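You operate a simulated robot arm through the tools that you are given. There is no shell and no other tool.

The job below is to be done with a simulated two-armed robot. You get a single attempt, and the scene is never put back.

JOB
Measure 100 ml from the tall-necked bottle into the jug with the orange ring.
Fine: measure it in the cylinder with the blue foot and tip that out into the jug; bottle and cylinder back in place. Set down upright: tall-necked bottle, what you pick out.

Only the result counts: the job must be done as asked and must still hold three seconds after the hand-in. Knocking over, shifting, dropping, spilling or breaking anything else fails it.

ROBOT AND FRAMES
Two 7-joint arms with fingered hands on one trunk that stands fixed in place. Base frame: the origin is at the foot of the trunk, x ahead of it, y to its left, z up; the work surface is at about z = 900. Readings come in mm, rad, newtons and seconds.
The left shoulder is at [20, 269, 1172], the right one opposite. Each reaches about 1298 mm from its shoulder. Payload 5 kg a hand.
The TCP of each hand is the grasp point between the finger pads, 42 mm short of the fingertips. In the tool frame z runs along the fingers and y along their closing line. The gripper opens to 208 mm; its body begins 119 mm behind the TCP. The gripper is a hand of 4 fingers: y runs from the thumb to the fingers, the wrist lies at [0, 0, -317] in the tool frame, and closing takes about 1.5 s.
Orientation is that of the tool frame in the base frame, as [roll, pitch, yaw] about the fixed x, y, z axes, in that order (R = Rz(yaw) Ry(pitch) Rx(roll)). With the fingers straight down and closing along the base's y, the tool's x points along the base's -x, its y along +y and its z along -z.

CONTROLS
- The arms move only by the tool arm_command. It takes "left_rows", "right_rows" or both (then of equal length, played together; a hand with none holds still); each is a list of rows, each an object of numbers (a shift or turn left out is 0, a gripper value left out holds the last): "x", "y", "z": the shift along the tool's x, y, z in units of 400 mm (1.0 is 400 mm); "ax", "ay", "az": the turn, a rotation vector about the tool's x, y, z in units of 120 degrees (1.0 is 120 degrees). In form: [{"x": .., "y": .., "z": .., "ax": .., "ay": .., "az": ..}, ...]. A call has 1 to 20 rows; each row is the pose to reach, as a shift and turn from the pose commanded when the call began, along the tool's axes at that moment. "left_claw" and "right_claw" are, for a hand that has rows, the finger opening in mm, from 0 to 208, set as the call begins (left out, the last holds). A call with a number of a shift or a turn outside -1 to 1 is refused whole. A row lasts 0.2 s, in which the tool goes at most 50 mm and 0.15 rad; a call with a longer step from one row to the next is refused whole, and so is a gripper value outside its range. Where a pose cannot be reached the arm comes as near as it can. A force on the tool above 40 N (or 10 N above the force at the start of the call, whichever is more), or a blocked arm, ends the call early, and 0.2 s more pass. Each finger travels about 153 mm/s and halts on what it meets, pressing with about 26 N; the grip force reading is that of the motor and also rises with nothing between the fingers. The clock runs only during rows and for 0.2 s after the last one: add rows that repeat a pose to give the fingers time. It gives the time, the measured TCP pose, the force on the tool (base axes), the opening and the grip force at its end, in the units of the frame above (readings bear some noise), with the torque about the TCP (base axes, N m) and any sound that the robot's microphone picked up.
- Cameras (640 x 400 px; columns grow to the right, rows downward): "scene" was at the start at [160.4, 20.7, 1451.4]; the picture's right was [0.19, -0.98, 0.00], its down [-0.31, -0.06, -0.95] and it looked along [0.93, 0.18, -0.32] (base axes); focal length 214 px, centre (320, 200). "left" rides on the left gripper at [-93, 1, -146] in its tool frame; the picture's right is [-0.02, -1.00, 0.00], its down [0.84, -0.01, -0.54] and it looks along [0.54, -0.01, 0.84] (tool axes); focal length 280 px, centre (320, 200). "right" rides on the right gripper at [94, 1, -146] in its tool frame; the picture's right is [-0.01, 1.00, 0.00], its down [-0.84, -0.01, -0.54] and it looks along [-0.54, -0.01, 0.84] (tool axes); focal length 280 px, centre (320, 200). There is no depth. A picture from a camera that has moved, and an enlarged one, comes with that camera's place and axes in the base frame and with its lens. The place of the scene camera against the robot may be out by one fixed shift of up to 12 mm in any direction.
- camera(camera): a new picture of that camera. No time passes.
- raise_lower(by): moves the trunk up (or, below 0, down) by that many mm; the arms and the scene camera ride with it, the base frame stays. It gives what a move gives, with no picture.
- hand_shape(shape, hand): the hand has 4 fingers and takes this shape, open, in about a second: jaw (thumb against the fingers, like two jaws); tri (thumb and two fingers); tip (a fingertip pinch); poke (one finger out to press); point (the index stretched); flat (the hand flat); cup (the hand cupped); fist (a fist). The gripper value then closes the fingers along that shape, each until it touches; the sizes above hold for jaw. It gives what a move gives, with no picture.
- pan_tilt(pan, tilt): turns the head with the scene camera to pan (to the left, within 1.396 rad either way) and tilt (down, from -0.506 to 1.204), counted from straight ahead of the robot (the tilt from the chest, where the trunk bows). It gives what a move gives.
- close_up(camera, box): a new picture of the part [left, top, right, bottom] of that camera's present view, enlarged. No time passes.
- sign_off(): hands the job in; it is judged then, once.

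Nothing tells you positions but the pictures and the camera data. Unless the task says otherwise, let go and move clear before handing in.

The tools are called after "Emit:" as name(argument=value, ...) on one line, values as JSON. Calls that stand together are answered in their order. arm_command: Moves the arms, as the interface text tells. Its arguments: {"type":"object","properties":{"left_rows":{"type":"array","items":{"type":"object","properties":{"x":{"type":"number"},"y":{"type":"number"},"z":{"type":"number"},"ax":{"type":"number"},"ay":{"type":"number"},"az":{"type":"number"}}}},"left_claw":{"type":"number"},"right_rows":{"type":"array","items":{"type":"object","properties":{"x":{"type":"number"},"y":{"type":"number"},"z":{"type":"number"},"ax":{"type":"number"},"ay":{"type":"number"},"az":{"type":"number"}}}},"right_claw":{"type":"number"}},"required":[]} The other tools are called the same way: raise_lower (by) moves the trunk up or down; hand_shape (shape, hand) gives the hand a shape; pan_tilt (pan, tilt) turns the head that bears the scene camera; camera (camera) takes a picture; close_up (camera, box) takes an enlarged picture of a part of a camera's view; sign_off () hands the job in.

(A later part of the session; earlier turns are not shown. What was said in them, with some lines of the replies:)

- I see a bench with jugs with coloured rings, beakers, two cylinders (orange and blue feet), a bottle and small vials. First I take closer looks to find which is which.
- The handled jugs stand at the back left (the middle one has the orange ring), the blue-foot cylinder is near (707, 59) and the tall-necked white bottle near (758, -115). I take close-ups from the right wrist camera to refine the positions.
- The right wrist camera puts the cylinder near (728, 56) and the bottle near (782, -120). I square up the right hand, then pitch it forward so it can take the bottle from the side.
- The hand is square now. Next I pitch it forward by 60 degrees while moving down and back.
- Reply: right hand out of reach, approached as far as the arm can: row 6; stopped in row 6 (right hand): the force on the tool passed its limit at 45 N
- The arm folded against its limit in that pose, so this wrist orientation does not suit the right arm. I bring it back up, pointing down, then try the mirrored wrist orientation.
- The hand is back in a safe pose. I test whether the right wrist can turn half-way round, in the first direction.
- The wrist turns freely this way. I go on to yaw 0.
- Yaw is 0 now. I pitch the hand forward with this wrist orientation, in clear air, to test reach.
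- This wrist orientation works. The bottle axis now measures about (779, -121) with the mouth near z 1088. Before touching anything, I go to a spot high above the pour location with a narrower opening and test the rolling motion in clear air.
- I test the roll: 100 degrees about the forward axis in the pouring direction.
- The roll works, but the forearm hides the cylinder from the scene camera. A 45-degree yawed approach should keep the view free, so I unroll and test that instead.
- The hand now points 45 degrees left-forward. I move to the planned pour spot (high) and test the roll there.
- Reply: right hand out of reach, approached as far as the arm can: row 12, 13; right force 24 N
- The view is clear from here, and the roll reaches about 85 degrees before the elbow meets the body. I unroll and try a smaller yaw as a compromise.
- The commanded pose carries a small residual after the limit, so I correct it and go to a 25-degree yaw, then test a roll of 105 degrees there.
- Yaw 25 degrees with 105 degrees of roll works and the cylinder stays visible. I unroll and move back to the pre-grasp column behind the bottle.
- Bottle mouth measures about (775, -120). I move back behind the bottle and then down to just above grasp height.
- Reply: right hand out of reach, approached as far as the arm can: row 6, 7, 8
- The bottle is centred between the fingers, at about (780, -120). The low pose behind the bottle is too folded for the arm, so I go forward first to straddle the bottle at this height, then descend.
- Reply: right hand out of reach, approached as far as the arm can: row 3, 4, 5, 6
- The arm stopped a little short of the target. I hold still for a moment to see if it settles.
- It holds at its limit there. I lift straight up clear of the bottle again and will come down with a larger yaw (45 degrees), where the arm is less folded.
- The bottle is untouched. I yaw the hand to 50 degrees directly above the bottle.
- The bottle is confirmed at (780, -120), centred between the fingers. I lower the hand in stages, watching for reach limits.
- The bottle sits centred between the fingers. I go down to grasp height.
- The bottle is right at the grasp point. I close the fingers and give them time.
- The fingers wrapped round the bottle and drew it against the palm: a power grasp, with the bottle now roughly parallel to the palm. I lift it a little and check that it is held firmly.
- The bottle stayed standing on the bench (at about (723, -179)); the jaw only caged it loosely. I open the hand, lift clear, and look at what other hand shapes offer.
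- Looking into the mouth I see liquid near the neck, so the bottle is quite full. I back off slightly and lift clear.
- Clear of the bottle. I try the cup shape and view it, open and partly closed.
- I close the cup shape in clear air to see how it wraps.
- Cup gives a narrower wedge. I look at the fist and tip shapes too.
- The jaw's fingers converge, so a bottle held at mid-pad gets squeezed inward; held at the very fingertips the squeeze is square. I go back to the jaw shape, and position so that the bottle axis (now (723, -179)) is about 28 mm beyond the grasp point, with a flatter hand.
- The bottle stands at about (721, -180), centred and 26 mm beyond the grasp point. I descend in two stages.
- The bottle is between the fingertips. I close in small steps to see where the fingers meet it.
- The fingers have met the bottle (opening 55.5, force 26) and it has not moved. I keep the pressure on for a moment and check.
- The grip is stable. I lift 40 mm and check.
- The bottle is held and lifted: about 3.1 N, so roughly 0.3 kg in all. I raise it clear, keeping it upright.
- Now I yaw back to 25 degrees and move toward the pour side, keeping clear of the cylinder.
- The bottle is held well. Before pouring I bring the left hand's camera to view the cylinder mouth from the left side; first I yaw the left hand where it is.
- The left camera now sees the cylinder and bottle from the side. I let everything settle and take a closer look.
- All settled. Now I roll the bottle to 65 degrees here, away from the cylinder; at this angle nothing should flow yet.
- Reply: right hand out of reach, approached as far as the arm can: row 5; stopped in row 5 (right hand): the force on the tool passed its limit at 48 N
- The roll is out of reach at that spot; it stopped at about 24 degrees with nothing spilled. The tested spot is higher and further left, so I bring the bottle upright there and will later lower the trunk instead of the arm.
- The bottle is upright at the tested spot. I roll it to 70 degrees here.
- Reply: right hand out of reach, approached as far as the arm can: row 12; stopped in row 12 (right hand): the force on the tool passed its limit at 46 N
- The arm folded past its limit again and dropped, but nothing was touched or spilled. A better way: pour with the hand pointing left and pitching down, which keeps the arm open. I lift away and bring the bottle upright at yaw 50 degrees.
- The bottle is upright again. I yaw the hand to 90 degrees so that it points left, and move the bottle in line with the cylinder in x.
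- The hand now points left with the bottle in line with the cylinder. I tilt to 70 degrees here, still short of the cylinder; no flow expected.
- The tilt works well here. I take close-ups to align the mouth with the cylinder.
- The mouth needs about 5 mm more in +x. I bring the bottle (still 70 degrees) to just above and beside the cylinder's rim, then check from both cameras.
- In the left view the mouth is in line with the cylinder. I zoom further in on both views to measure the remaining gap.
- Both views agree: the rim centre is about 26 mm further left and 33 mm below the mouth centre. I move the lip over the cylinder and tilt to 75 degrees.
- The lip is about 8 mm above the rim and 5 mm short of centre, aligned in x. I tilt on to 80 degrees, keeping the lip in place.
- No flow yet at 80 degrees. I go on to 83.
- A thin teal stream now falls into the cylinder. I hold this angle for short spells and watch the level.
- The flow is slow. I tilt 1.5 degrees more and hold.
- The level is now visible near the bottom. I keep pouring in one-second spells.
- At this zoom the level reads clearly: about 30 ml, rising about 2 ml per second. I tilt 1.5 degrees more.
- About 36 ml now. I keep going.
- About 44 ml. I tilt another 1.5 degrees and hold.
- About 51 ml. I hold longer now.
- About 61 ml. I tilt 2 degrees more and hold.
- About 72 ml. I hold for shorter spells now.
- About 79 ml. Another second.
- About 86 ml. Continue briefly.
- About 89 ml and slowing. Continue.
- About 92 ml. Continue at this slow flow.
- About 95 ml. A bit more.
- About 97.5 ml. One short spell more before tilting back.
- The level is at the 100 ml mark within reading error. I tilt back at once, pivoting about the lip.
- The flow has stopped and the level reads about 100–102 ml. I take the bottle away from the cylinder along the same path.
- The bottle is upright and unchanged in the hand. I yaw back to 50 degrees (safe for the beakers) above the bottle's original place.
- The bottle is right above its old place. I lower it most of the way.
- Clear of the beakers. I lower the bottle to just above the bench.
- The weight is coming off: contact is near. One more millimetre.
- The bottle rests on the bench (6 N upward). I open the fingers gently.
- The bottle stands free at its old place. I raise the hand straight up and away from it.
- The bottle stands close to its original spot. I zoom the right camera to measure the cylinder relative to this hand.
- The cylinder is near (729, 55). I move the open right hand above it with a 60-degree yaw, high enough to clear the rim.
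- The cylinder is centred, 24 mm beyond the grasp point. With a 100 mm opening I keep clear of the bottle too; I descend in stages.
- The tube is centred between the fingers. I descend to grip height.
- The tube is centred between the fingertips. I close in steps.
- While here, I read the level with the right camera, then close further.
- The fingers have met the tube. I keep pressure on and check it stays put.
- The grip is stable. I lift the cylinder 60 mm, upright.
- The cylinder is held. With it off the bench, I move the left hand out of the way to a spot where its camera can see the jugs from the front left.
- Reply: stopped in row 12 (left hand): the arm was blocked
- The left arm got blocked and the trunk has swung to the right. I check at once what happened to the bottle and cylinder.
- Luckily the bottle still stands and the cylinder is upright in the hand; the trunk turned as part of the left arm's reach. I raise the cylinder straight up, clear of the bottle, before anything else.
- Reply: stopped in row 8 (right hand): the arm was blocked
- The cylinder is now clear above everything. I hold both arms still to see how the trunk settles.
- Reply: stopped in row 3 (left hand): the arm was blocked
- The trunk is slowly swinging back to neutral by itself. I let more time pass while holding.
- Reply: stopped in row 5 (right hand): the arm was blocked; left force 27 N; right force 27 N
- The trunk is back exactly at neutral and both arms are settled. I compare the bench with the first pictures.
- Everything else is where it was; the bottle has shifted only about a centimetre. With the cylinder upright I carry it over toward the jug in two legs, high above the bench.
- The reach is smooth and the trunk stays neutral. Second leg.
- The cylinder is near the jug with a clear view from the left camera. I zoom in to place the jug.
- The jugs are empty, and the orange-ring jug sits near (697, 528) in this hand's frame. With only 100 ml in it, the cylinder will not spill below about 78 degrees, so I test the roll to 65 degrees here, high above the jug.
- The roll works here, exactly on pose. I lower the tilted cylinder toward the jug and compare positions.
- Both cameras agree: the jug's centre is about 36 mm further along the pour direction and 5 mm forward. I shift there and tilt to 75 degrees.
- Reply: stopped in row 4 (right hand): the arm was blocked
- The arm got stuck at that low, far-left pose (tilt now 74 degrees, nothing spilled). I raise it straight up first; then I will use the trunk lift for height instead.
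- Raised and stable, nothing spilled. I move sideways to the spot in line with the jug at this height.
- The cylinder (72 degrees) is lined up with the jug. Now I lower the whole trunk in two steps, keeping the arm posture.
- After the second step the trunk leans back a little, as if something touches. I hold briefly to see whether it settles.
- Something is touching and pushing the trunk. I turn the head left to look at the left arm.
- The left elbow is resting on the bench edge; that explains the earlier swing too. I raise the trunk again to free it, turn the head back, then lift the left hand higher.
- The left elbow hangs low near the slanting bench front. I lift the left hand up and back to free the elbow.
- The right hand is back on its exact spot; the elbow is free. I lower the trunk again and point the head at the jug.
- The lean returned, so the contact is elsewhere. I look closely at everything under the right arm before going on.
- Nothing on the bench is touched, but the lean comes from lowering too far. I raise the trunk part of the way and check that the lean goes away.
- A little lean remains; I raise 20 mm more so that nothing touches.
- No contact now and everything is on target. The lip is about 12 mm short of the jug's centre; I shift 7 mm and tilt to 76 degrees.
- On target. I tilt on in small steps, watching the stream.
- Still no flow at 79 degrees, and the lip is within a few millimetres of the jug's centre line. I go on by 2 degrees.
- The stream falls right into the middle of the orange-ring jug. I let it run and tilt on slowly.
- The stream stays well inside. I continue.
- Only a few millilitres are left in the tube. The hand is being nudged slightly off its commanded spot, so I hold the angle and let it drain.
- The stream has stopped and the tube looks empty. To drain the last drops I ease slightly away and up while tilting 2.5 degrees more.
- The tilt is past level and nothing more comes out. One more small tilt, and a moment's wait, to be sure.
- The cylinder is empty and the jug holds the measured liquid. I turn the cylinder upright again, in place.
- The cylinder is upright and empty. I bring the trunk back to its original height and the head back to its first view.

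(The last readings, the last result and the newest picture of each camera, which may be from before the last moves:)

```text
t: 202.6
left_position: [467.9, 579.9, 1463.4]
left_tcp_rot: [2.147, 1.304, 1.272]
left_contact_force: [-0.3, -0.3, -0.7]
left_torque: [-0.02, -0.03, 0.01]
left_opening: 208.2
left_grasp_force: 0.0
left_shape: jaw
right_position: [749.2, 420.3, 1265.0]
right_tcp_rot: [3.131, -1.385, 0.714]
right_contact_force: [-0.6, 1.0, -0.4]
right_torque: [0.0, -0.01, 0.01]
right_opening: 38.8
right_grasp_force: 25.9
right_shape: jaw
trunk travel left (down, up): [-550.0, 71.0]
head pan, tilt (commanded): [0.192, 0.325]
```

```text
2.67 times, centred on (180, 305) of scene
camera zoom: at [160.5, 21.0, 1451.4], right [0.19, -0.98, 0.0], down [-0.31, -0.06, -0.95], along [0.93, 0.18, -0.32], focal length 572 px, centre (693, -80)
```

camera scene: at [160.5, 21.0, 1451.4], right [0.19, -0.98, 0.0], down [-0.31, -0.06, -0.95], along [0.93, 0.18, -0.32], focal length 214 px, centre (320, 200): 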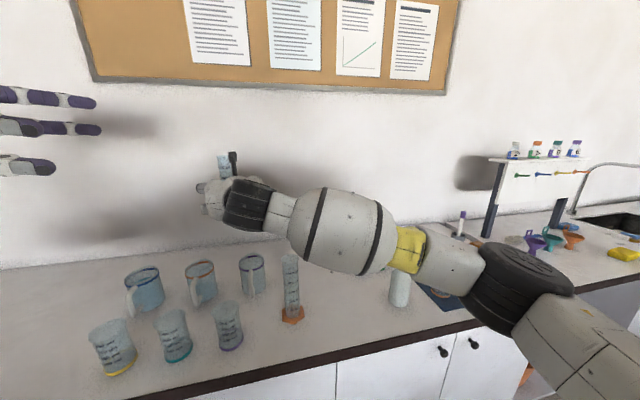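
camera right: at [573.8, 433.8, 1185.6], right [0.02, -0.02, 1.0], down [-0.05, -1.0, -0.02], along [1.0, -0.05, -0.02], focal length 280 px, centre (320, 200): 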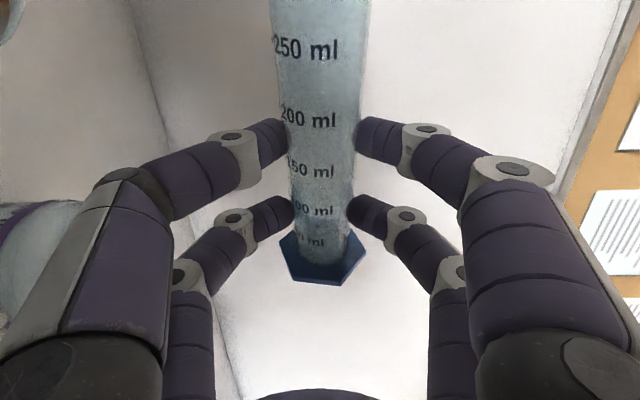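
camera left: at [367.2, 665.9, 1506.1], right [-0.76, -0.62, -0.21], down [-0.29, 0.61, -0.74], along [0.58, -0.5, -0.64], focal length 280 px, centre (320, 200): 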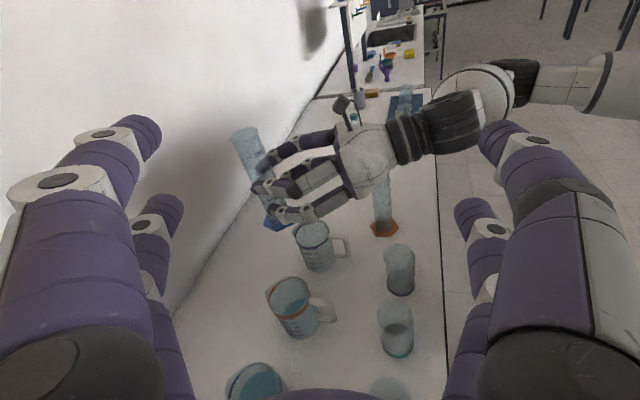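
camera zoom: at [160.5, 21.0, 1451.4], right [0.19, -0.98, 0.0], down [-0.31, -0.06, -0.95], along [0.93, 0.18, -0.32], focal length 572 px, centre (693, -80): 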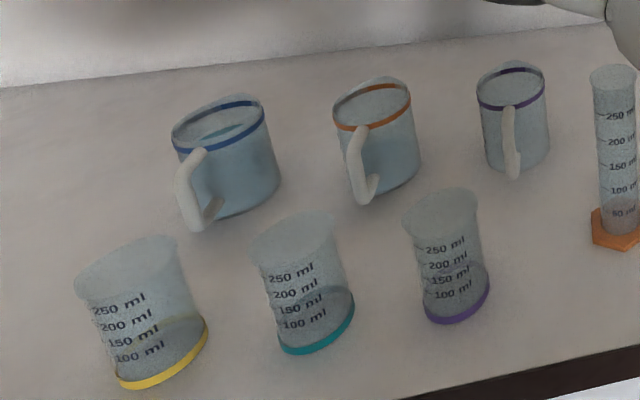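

All the glassware is where it started. I carry the empty cylinder back above its own place.

Emit:
arm_command(right_rows=[{"x": -0.0143, "y": 0.0478, "z": -0.0467, "ax": 0.0117, "az": -0.0022}, {"x": -0.0286, "y": 0.0956, "z": -0.0934, "ax": 0.0234, "az": -0.0044}, {"x": -0.043, "y": 0.1434, "z": -0.1401, "ax": 0.0351, "ay": 0.0001, "az": -0.0066}, {"x": -0.0573, "y": 0.1912, "z": -0.1868, "ax": 0.0468, "ay": 0.0001, "az": -0.0088}, {"x": -0.0716, "y": 0.239, "z": -0.2335, "ax": 0.0585, "ay": 0.0001, "az": -0.011}, {"x": -0.0859, "y": 0.2868, "z": -0.2802, "ax": 0.0702, "ay": 0.0001, "az": -0.0132}, {"x": -0.1003, "y": 0.3347, "z": -0.3269, "ax": 0.0819, "ay": 0.0002, "az": -0.0154}, {"x": -0.1146, "y": 0.3825, "z": -0.3736, "ax": 0.0936, "ay": 0.0002, "az": -0.0176}, {"x": -0.1289, "y": 0.4303, "z": -0.4203, "ax": 0.1053, "ay": 0.0002, "az": -0.0198}, {"x": -0.1432, "y": 0.4781, "z": -0.467, "ax": 0.117, "ay": 0.0002, "az": -0.022}, {"x": -0.1575, "y": 0.5259, "z": -0.5137, "ax": 0.1287, "ay": 0.0002, "az": -0.0242}, {"x": -0.1719, "y": 0.5737, "z": -0.5604, "ax": 0.1404, "ay": 0.0003, "az": -0.0264}, {"x": -0.1862, "y": 0.6215, "z": -0.6071, "ax": 0.1521, "ay": 0.0003, "az": -0.0286}, {"x": -0.2005, "y": 0.6693, "z": -0.6538, "ax": 0.1638, "ay": 0.0003, "az": -0.0308}, {"x": -0.2005, "y": 0.6693, "z": -0.6538, "ax": 0.1638, "ay": 0.0003, "az": -0.0308}])

Emit:
camera(camera="scene")

Emit:
camera(camera="right")

```text
t: 205.8
left_position: [468.5, 580.3, 1465.0]
left_tcp_rot: [2.146, 1.303, 1.27]
left_contact_force: [-0.4, -0.3, 0.3]
left_torque: [-0.02, 0.0, -0.04]
left_opening: 208.1
left_grasp_force: 0.0
left_shape: jaw
right_position: [715.8, 42.3, 1234.9]
right_tcp_rot: [3.131, -1.384, 1.063]
right_contact_force: [0.3, -0.3, -0.3]
right_torque: [-0.06, 0.02, -0.02]
right_opening: 38.5
right_grasp_force: 26.2
right_shape: jaw
trunk travel left (down, up): [-550.0, 71.0]
head pan, tilt (commanded): [0.192, 0.325]
```

```text
taken
camera scene: at [160.3, 21.2, 1451.4], right [0.19, -0.98, 0.0], down [-0.31, -0.06, -0.95], along [0.93, 0.18, -0.32], focal length 214 px, centre (320, 200)
```

scene: 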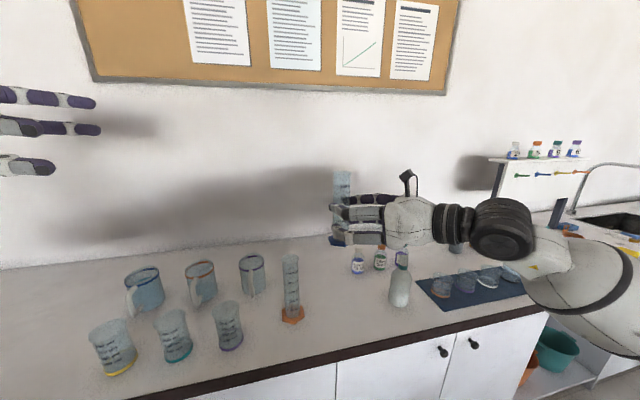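

```text
taken
camera right: at [654.2, -67.6, 1354.6], right [0.87, -0.5, -0.01], down [-0.35, -0.59, -0.73], along [0.35, 0.64, -0.69], focal length 280 px, centre (320, 200)
```

right: 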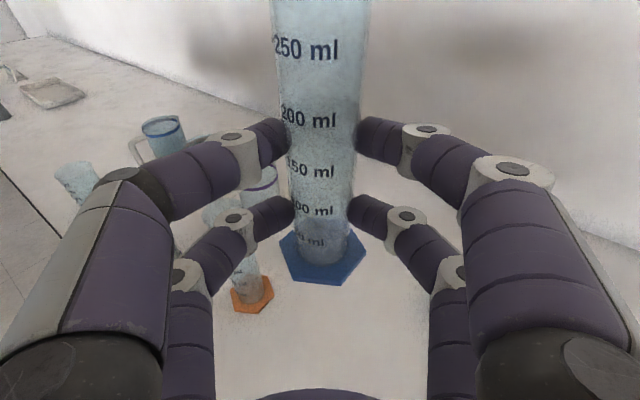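

Above its place. I lower the cylinder most of the way, correcting the small pitch difference.

Emit:
arm_command(right_rows=[{"x": -0.0696, "y": 0.0013, "z": 0.0102, "ay": 0.0009}, {"x": -0.1393, "y": 0.0026, "z": 0.0205, "ay": 0.0018}, {"x": -0.2089, "y": 0.0039, "z": 0.0307, "ay": 0.0027}, {"x": -0.2785, "y": 0.0052, "z": 0.041, "ay": 0.0036}, {"x": -0.3481, "y": 0.0064, "z": 0.0512, "ay": 0.0045}, {"x": -0.4178, "y": 0.0077, "z": 0.0614, "ay": 0.0054}, {"x": -0.4874, "y": 0.009, "z": 0.0717, "ay": 0.0063}, {"x": -0.557, "y": 0.0103, "z": 0.0819, "ay": 0.0072}, {"x": -0.557, "y": 0.0103, "z": 0.0819, "ay": 0.0072}])

Emit:
close_up(camera="scene", box=[260, 220, 420, 330])

Emit:
camera(camera="right")

```text
t: 207.8
left_position: [468.2, 580.0, 1463.9]
left_tcp_rot: [2.147, 1.305, 1.271]
left_contact_force: [0.1, -0.2, 0.6]
left_torque: [-0.02, 0.0, 0.0]
left_opening: 207.9
left_grasp_force: 0.0
left_shape: jaw
right_position: [716.3, 31.7, 1010.0]
right_tcp_rot: [3.13, -1.396, 1.062]
right_contact_force: [0.1, -0.1, -0.9]
right_torque: [-0.05, -0.02, 0.01]
right_opening: 38.6
right_grasp_force: 26.1
right_shape: jaw
trunk travel left (down, up): [-550.0, 71.0]
head pan, tilt (commanded): [0.192, 0.325]
```

```text
3.64 times, centred on (340, 275) of scene
camera zoom: at [160.3, 20.8, 1451.5], right [0.19, -0.98, 0.0], down [-0.31, -0.06, -0.95], along [0.93, 0.18, -0.32], focal length 780 px, centre (247, -73)
```

zoom: 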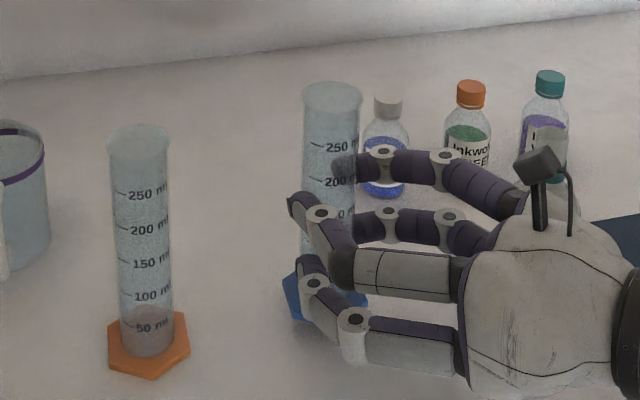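

```text
taken
camera right: at [652.6, -79.4, 1127.8], right [0.87, -0.5, -0.01], down [-0.34, -0.58, -0.74], along [0.36, 0.64, -0.68], focal length 280 px, centre (320, 200)
```

right: 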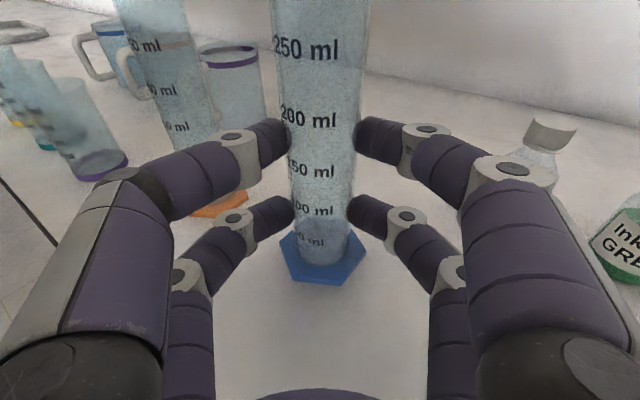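

Close to its spot. I lower to just above the bench and compare with the first close-up.

Emit:
arm_command(right_rows=[{"x": -0.0148, "z": 0.0026}, {"x": -0.0295, "z": 0.0052}, {"x": -0.0419, "z": 0.0074}, {"x": -0.0419, "z": 0.0074}])

Emit:
close_up(camera="scene", box=[300, 235, 370, 325])

```text
t: 208.8
left_position: [467.6, 579.7, 1464.4]
left_tcp_rot: [2.142, 1.305, 1.272]
left_contact_force: [-0.6, 0.2, 0.4]
left_torque: [0.03, 0.01, -0.01]
left_opening: 208.0
left_grasp_force: 0.2
left_shape: jaw
right_position: [715.0, 30.7, 994.0]
right_tcp_rot: [3.13, -1.397, 1.063]
right_contact_force: [-0.1, 0.1, -0.9]
right_torque: [-0.06, 0.0, -0.01]
right_opening: 39.0
right_grasp_force: 26.4
right_shape: jaw
trunk travel left (down, up): [-550.0, 71.0]
head pan, tilt (commanded): [0.192, 0.325]
```

```text
4.44 times, centred on (335, 280) of scene
camera zoom: at [160.4, 20.8, 1451.5], right [0.19, -0.98, 0.0], down [-0.31, -0.06, -0.95], along [0.93, 0.18, -0.32], focal length 953 px, centre (253, -156)
```

zoom: 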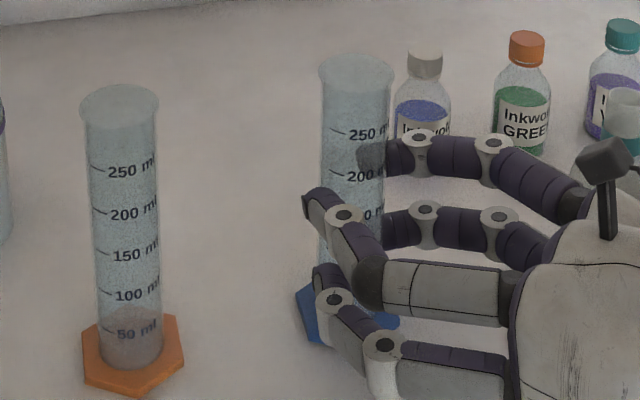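

Within a few millimetres of the original place. I lower the last millimetres until it touches.

Emit:
arm_command(right_rows=[{"x": -0.0037, "z": 0.0007}, {"x": -0.0074, "z": 0.0013}, {"x": -0.0074, "z": 0.0013}])

Emit:
arm_command(right_rows=[{"x": -0.0025, "z": 0.0004}, {"x": -0.0025, "z": 0.0004}])

```text
t: 209.6
left_position: [469.1, 580.1, 1464.1]
left_tcp_rot: [2.143, 1.304, 1.269]
left_contact_force: [-0.4, -0.1, -0.8]
left_torque: [-0.04, 0.0, 0.0]
left_opening: 207.9
left_grasp_force: 0.0
left_shape: jaw
right_position: [714.8, 31.1, 990.6]
right_tcp_rot: [3.132, -1.396, 1.063]
right_contact_force: [0.5, 1.0, -0.3]
right_torque: [-0.04, 0.0, 0.01]
right_opening: 38.5
right_grasp_force: 26.2
right_shape: jaw
trunk travel left (down, up): [-550.0, 71.0]
head pan, tilt (commanded): [0.192, 0.325]
```

```text
t: 210.2
left_position: [467.5, 580.1, 1465.2]
left_tcp_rot: [2.145, 1.303, 1.271]
left_contact_force: [0.1, -1.0, 0.1]
left_torque: [0.0, -0.05, 0.03]
left_opening: 207.7
left_grasp_force: 0.0
left_shape: jaw
right_position: [714.9, 31.7, 991.0]
right_tcp_rot: [3.126, -1.399, 1.067]
right_contact_force: [0.7, -0.5, 3.9]
right_torque: [0.11, -0.19, 0.0]
right_opening: 38.9
right_grasp_force: 26.1
right_shape: jaw
trunk travel left (down, up): [-550.0, 71.0]
head pan, tilt (commanded): [0.192, 0.325]
```

It touches (3.9 N). I open the fingers gently in steps.

Emit:
arm_command(right_rows=[{"x": -0.001}, {"x": -0.001}, {"x": -0.001}], right_claw=46)

Emit:
arm_command(right_rows=[{"x": 0}, {"x": 0}, {"x": 0}], right_claw=100)

Emit:
camera(camera="right")

Emit:
close_up(camera="scene", box=[300, 235, 370, 325])

```text
t: 210.9
left_position: [468.0, 579.3, 1463.1]
left_tcp_rot: [2.145, 1.304, 1.272]
left_contact_force: [1.5, 0.6, 0.5]
left_torque: [-0.03, 0.01, 0.0]
left_opening: 208.1
left_grasp_force: 0.0
left_shape: jaw
right_position: [716.2, 30.2, 989.5]
right_tcp_rot: [3.133, -1.397, 1.061]
right_contact_force: [0.3, 0.7, -0.2]
right_torque: [-0.02, 0.03, 0.0]
right_opening: 45.8
right_grasp_force: 0.1
right_shape: jaw
trunk travel left (down, up): [-550.0, 71.0]
head pan, tilt (commanded): [0.192, 0.325]
```

```text
t: 211.8
left_position: [468.4, 578.7, 1464.3]
left_tcp_rot: [2.146, 1.305, 1.269]
left_contact_force: [0.1, 0.3, -0.4]
left_torque: [-0.01, -0.01, -0.03]
left_opening: 208.1
left_grasp_force: 0.0
left_shape: jaw
right_position: [714.7, 30.6, 988.5]
right_tcp_rot: [3.131, -1.397, 1.062]
right_contact_force: [0.3, 0.9, 0.0]
right_torque: [-0.03, -0.01, 0.0]
right_opening: 99.4
right_grasp_force: 0.1
right_shape: jaw
trunk travel left (down, up): [-550.0, 71.0]
head pan, tilt (commanded): [0.192, 0.325]
```

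```text
taken
camera right: at [652.4, -79.7, 1106.6], right [0.87, -0.5, -0.01], down [-0.34, -0.58, -0.74], along [0.36, 0.64, -0.68], focal length 280 px, centre (320, 200)
```

right: 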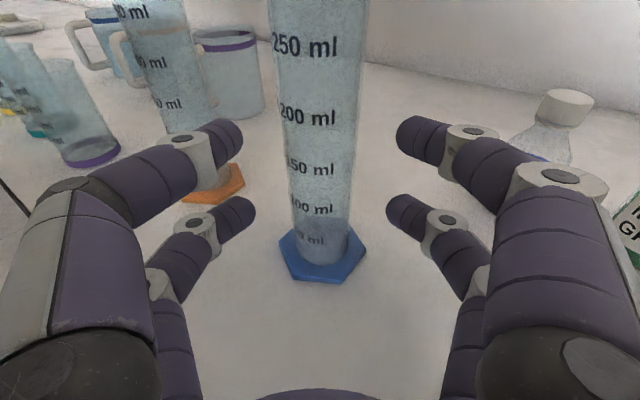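

```text
4.44 times, centred on (335, 280) of scene
camera zoom: at [160.4, 20.8, 1451.4], right [0.19, -0.98, 0.0], down [-0.31, -0.06, -0.95], along [0.93, 0.18, -0.32], focal length 953 px, centre (253, -156)
```

zoom: 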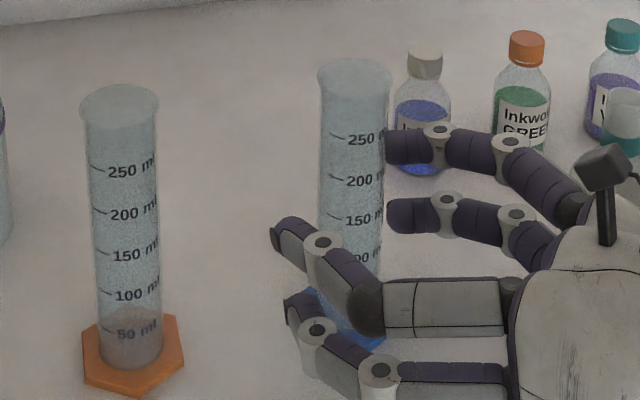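

The cylinder stands upright at its place. I raise the hand straight up off it.

Emit:
arm_command(right_rows=[{"x": 0.0684, "z": -0.012}, {"x": 0.1368, "z": -0.024}, {"x": 0.2052, "z": -0.036}, {"x": 0.2736, "z": -0.048}, {"x": 0.342, "z": -0.06}, {"x": 0.4103, "z": -0.072}, {"x": 0.4787, "z": -0.084}, {"x": 0.5471, "z": -0.096}, {"x": 0.6155, "z": -0.108}, {"x": 0.6155, "z": -0.108}])

Emit:
camera(camera="right")

Emit:
close_up(camera="scene", box=[260, 220, 420, 330])

Emit:
camera(camera="left")

```text
t: 213.9
left_position: [469.2, 579.1, 1463.5]
left_tcp_rot: [2.147, 1.303, 1.27]
left_contact_force: [0.0, 0.8, -0.1]
left_torque: [-0.02, -0.03, -0.01]
left_opening: 208.0
left_grasp_force: 0.1
left_shape: jaw
right_position: [714.4, 29.9, 1239.3]
right_tcp_rot: [3.135, -1.398, 1.057]
right_contact_force: [-0.2, 0.0, 0.3]
right_torque: [-0.01, 0.02, 0.01]
right_opening: 99.5
right_grasp_force: 0.0
right_shape: jaw
trunk travel left (down, up): [-550.0, 71.0]
head pan, tilt (commanded): [0.192, 0.325]
```

```text
taken
camera right: at [652.0, -79.8, 1356.0], right [0.87, -0.5, -0.01], down [-0.34, -0.58, -0.74], along [0.36, 0.64, -0.68], focal length 280 px, centre (320, 200)
```

right: 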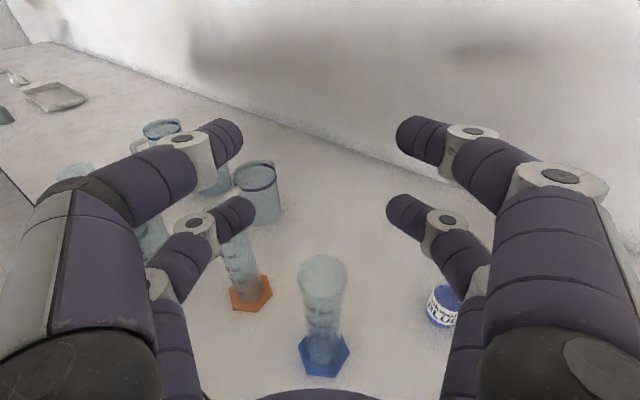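

```text
3.64 times, centred on (340, 275) of scene
camera zoom: at [160.6, 20.7, 1451.3], right [0.19, -0.98, 0.0], down [-0.31, -0.06, -0.95], along [0.93, 0.18, -0.32], focal length 780 px, centre (247, -73)
```

zoom: 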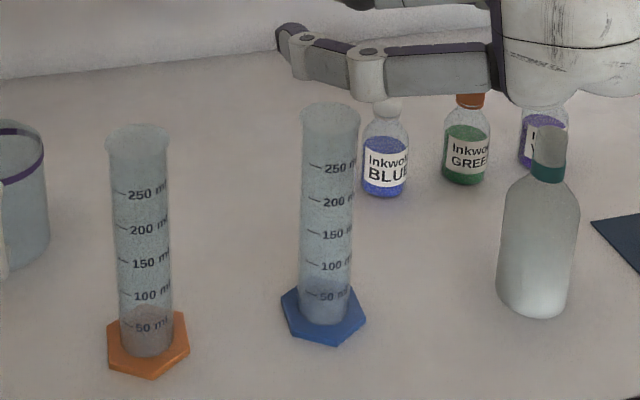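

```text
taken
camera left: at [367.7, 665.6, 1576.0], right [-0.76, -0.62, -0.21], down [-0.29, 0.61, -0.74], along [0.58, -0.5, -0.64], focal length 280 px, centre (320, 200)
```

left: 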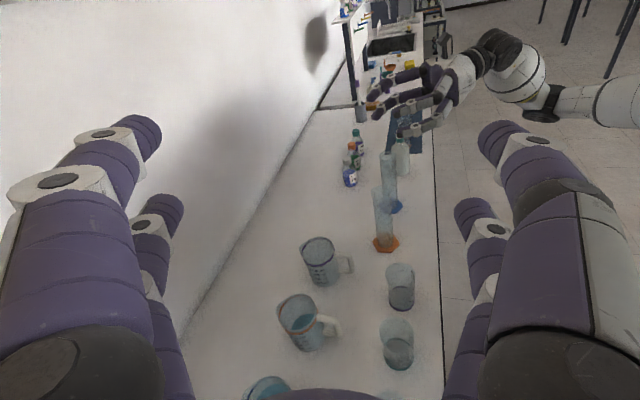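

Cylinder and bottle stand upright at their places. I check the jug's contents and look for any spill.

Emit:
close_up(camera="left", box=[260, 270, 360, 370])

Emit:
close_up(camera="scene", box=[170, 250, 230, 310])

Emit:
close_up(camera="scene", box=[310, 240, 430, 330])

```text
4.00 times, centred on (310, 320) of left
camera zoom: at [367.7, 665.6, 1576.0], right [-0.76, -0.62, -0.21], down [-0.29, 0.61, -0.74], along [0.58, -0.5, -0.64], focal length 1122 px, centre (360, -280)
```

zoom: 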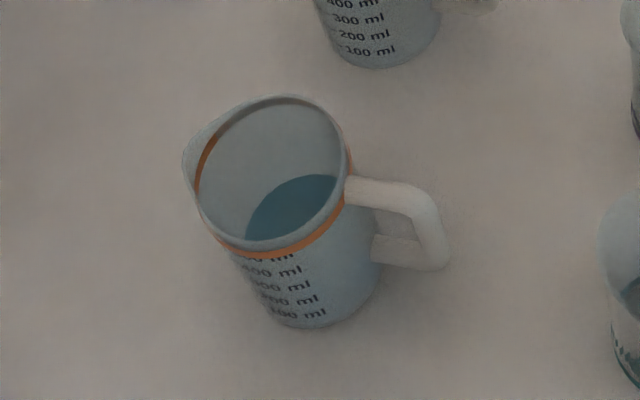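

```text
6.67 times, centred on (200, 280) of scene
camera zoom: at [160.6, 20.7, 1451.3], right [0.19, -0.98, 0.0], down [-0.31, -0.06, -0.95], along [0.93, 0.18, -0.32], focal length 1430 px, centre (1120, -333)
```

zoom: 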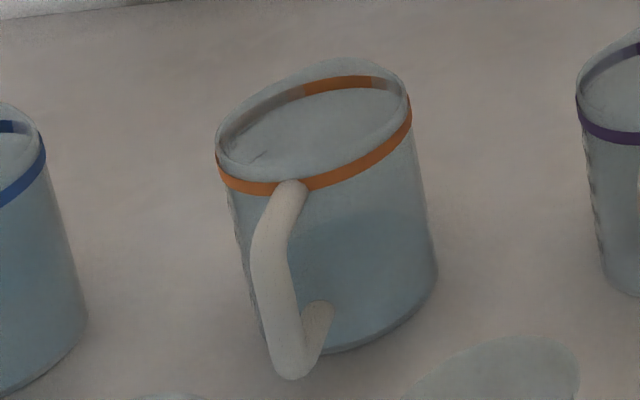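

```text
4.44 times, centred on (370, 285) of scene
camera zoom: at [160.6, 20.7, 1451.3], right [0.19, -0.98, 0.0], down [-0.31, -0.06, -0.95], along [0.93, 0.18, -0.32], focal length 953 px, centre (98, -178)
```

zoom: 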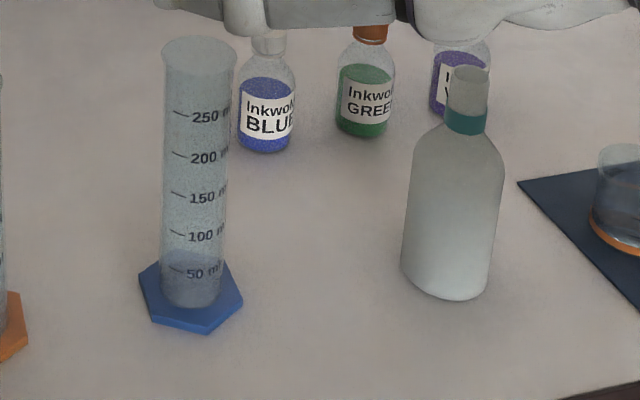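

No spill is visible and the jug holds the liquid. I compare the bottle with its first close-up to judge its offset.

Emit:
close_up(camera="scene", box=[370, 235, 430, 315])

```text
5.00 times, centred on (400, 275) of scene
camera zoom: at [160.6, 20.7, 1451.3], right [0.19, -0.98, 0.0], down [-0.31, -0.06, -0.95], along [0.93, 0.18, -0.32], focal length 1072 px, centre (-80, -175)
```

zoom: 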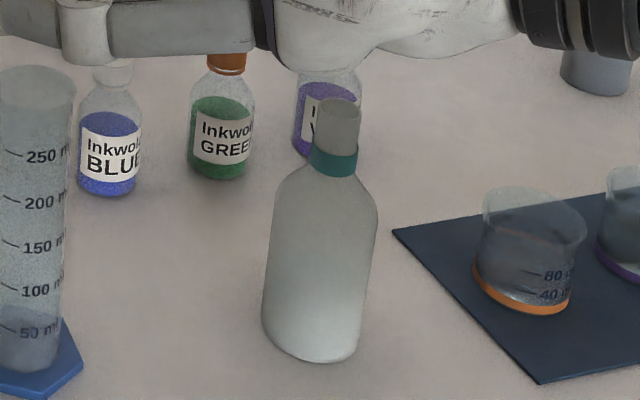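

The bottle is about 12 mm from its first spot, upright. I move the right hand further up and clear, then take a last look.

Emit:
arm_command(right_rows=[{"x": 0.0616, "z": -0.0108}, {"x": 0.1231, "z": -0.0216}, {"x": 0.1847, "z": -0.0324}, {"x": 0.2462, "z": -0.0432}, {"x": 0.2462, "z": -0.0432}, {"x": 0.2462, "z": -0.0432}])

Emit:
camera(camera="scene")

```text
t: 215.3
left_position: [468.1, 579.9, 1464.4]
left_tcp_rot: [2.145, 1.305, 1.271]
left_contact_force: [0.0, 0.8, 0.5]
left_torque: [0.02, 0.0, 0.0]
left_opening: 207.8
left_grasp_force: 0.2
left_shape: jaw
right_position: [714.1, 31.1, 1337.9]
right_tcp_rot: [3.131, -1.398, 1.063]
right_contact_force: [0.8, 0.0, 0.9]
right_torque: [-0.02, -0.01, -0.02]
right_opening: 99.2
right_grasp_force: 0.0
right_shape: jaw
trunk travel left (down, up): [-550.0, 71.0]
head pan, tilt (commanded): [0.192, 0.325]
```

```text
taken
camera scene: at [160.3, 20.9, 1451.5], right [0.19, -0.98, 0.0], down [-0.31, -0.06, -0.95], along [0.93, 0.18, -0.32], focal length 214 px, centre (320, 200)
```

scene: 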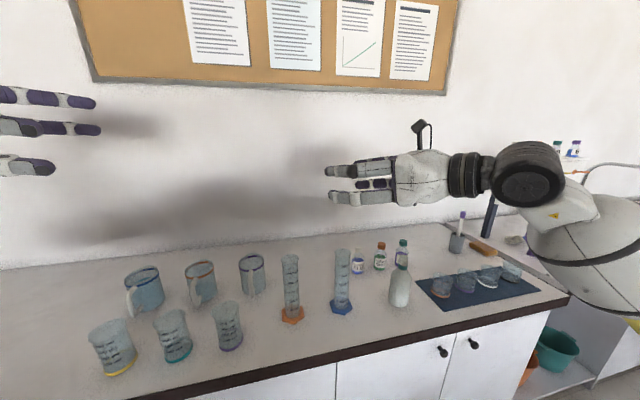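

The liquid is in the orange-ring jug. The blue-foot cylinder and the tall-necked bottle stand upright at their places, everything else is undisturbed, and both hands are open and clear. I hand the job in.

Emit:
sign_off()

```text
The job is handed in.
```

I measured the liquid in the blue-foot cylinder, tipped it all into the jug with the orange ring, and handed the job in. No result of the judging has come back.

- **Amount:** the cylinder read about 100–102 ml before I poured it out. That reading comes from camera close-ups, so it could be off by a millilitre or two. The cylinder was empty after pouring.
- **Cylinder:** it stands upright within a few millimetres of where it started.
- **Bottle:** it stands upright about 12 mm from its original spot. I had set it down closer. Then the left arm caught on something I took to be the bench front and swung the trunk while the right hand held the cylinder. That nudged the bottle, and I did not move it again.
- **Everything else:** the last pictures show no spill, and every other item I compared with the first pictures is where it started. Both hands are open and clear of the bench.
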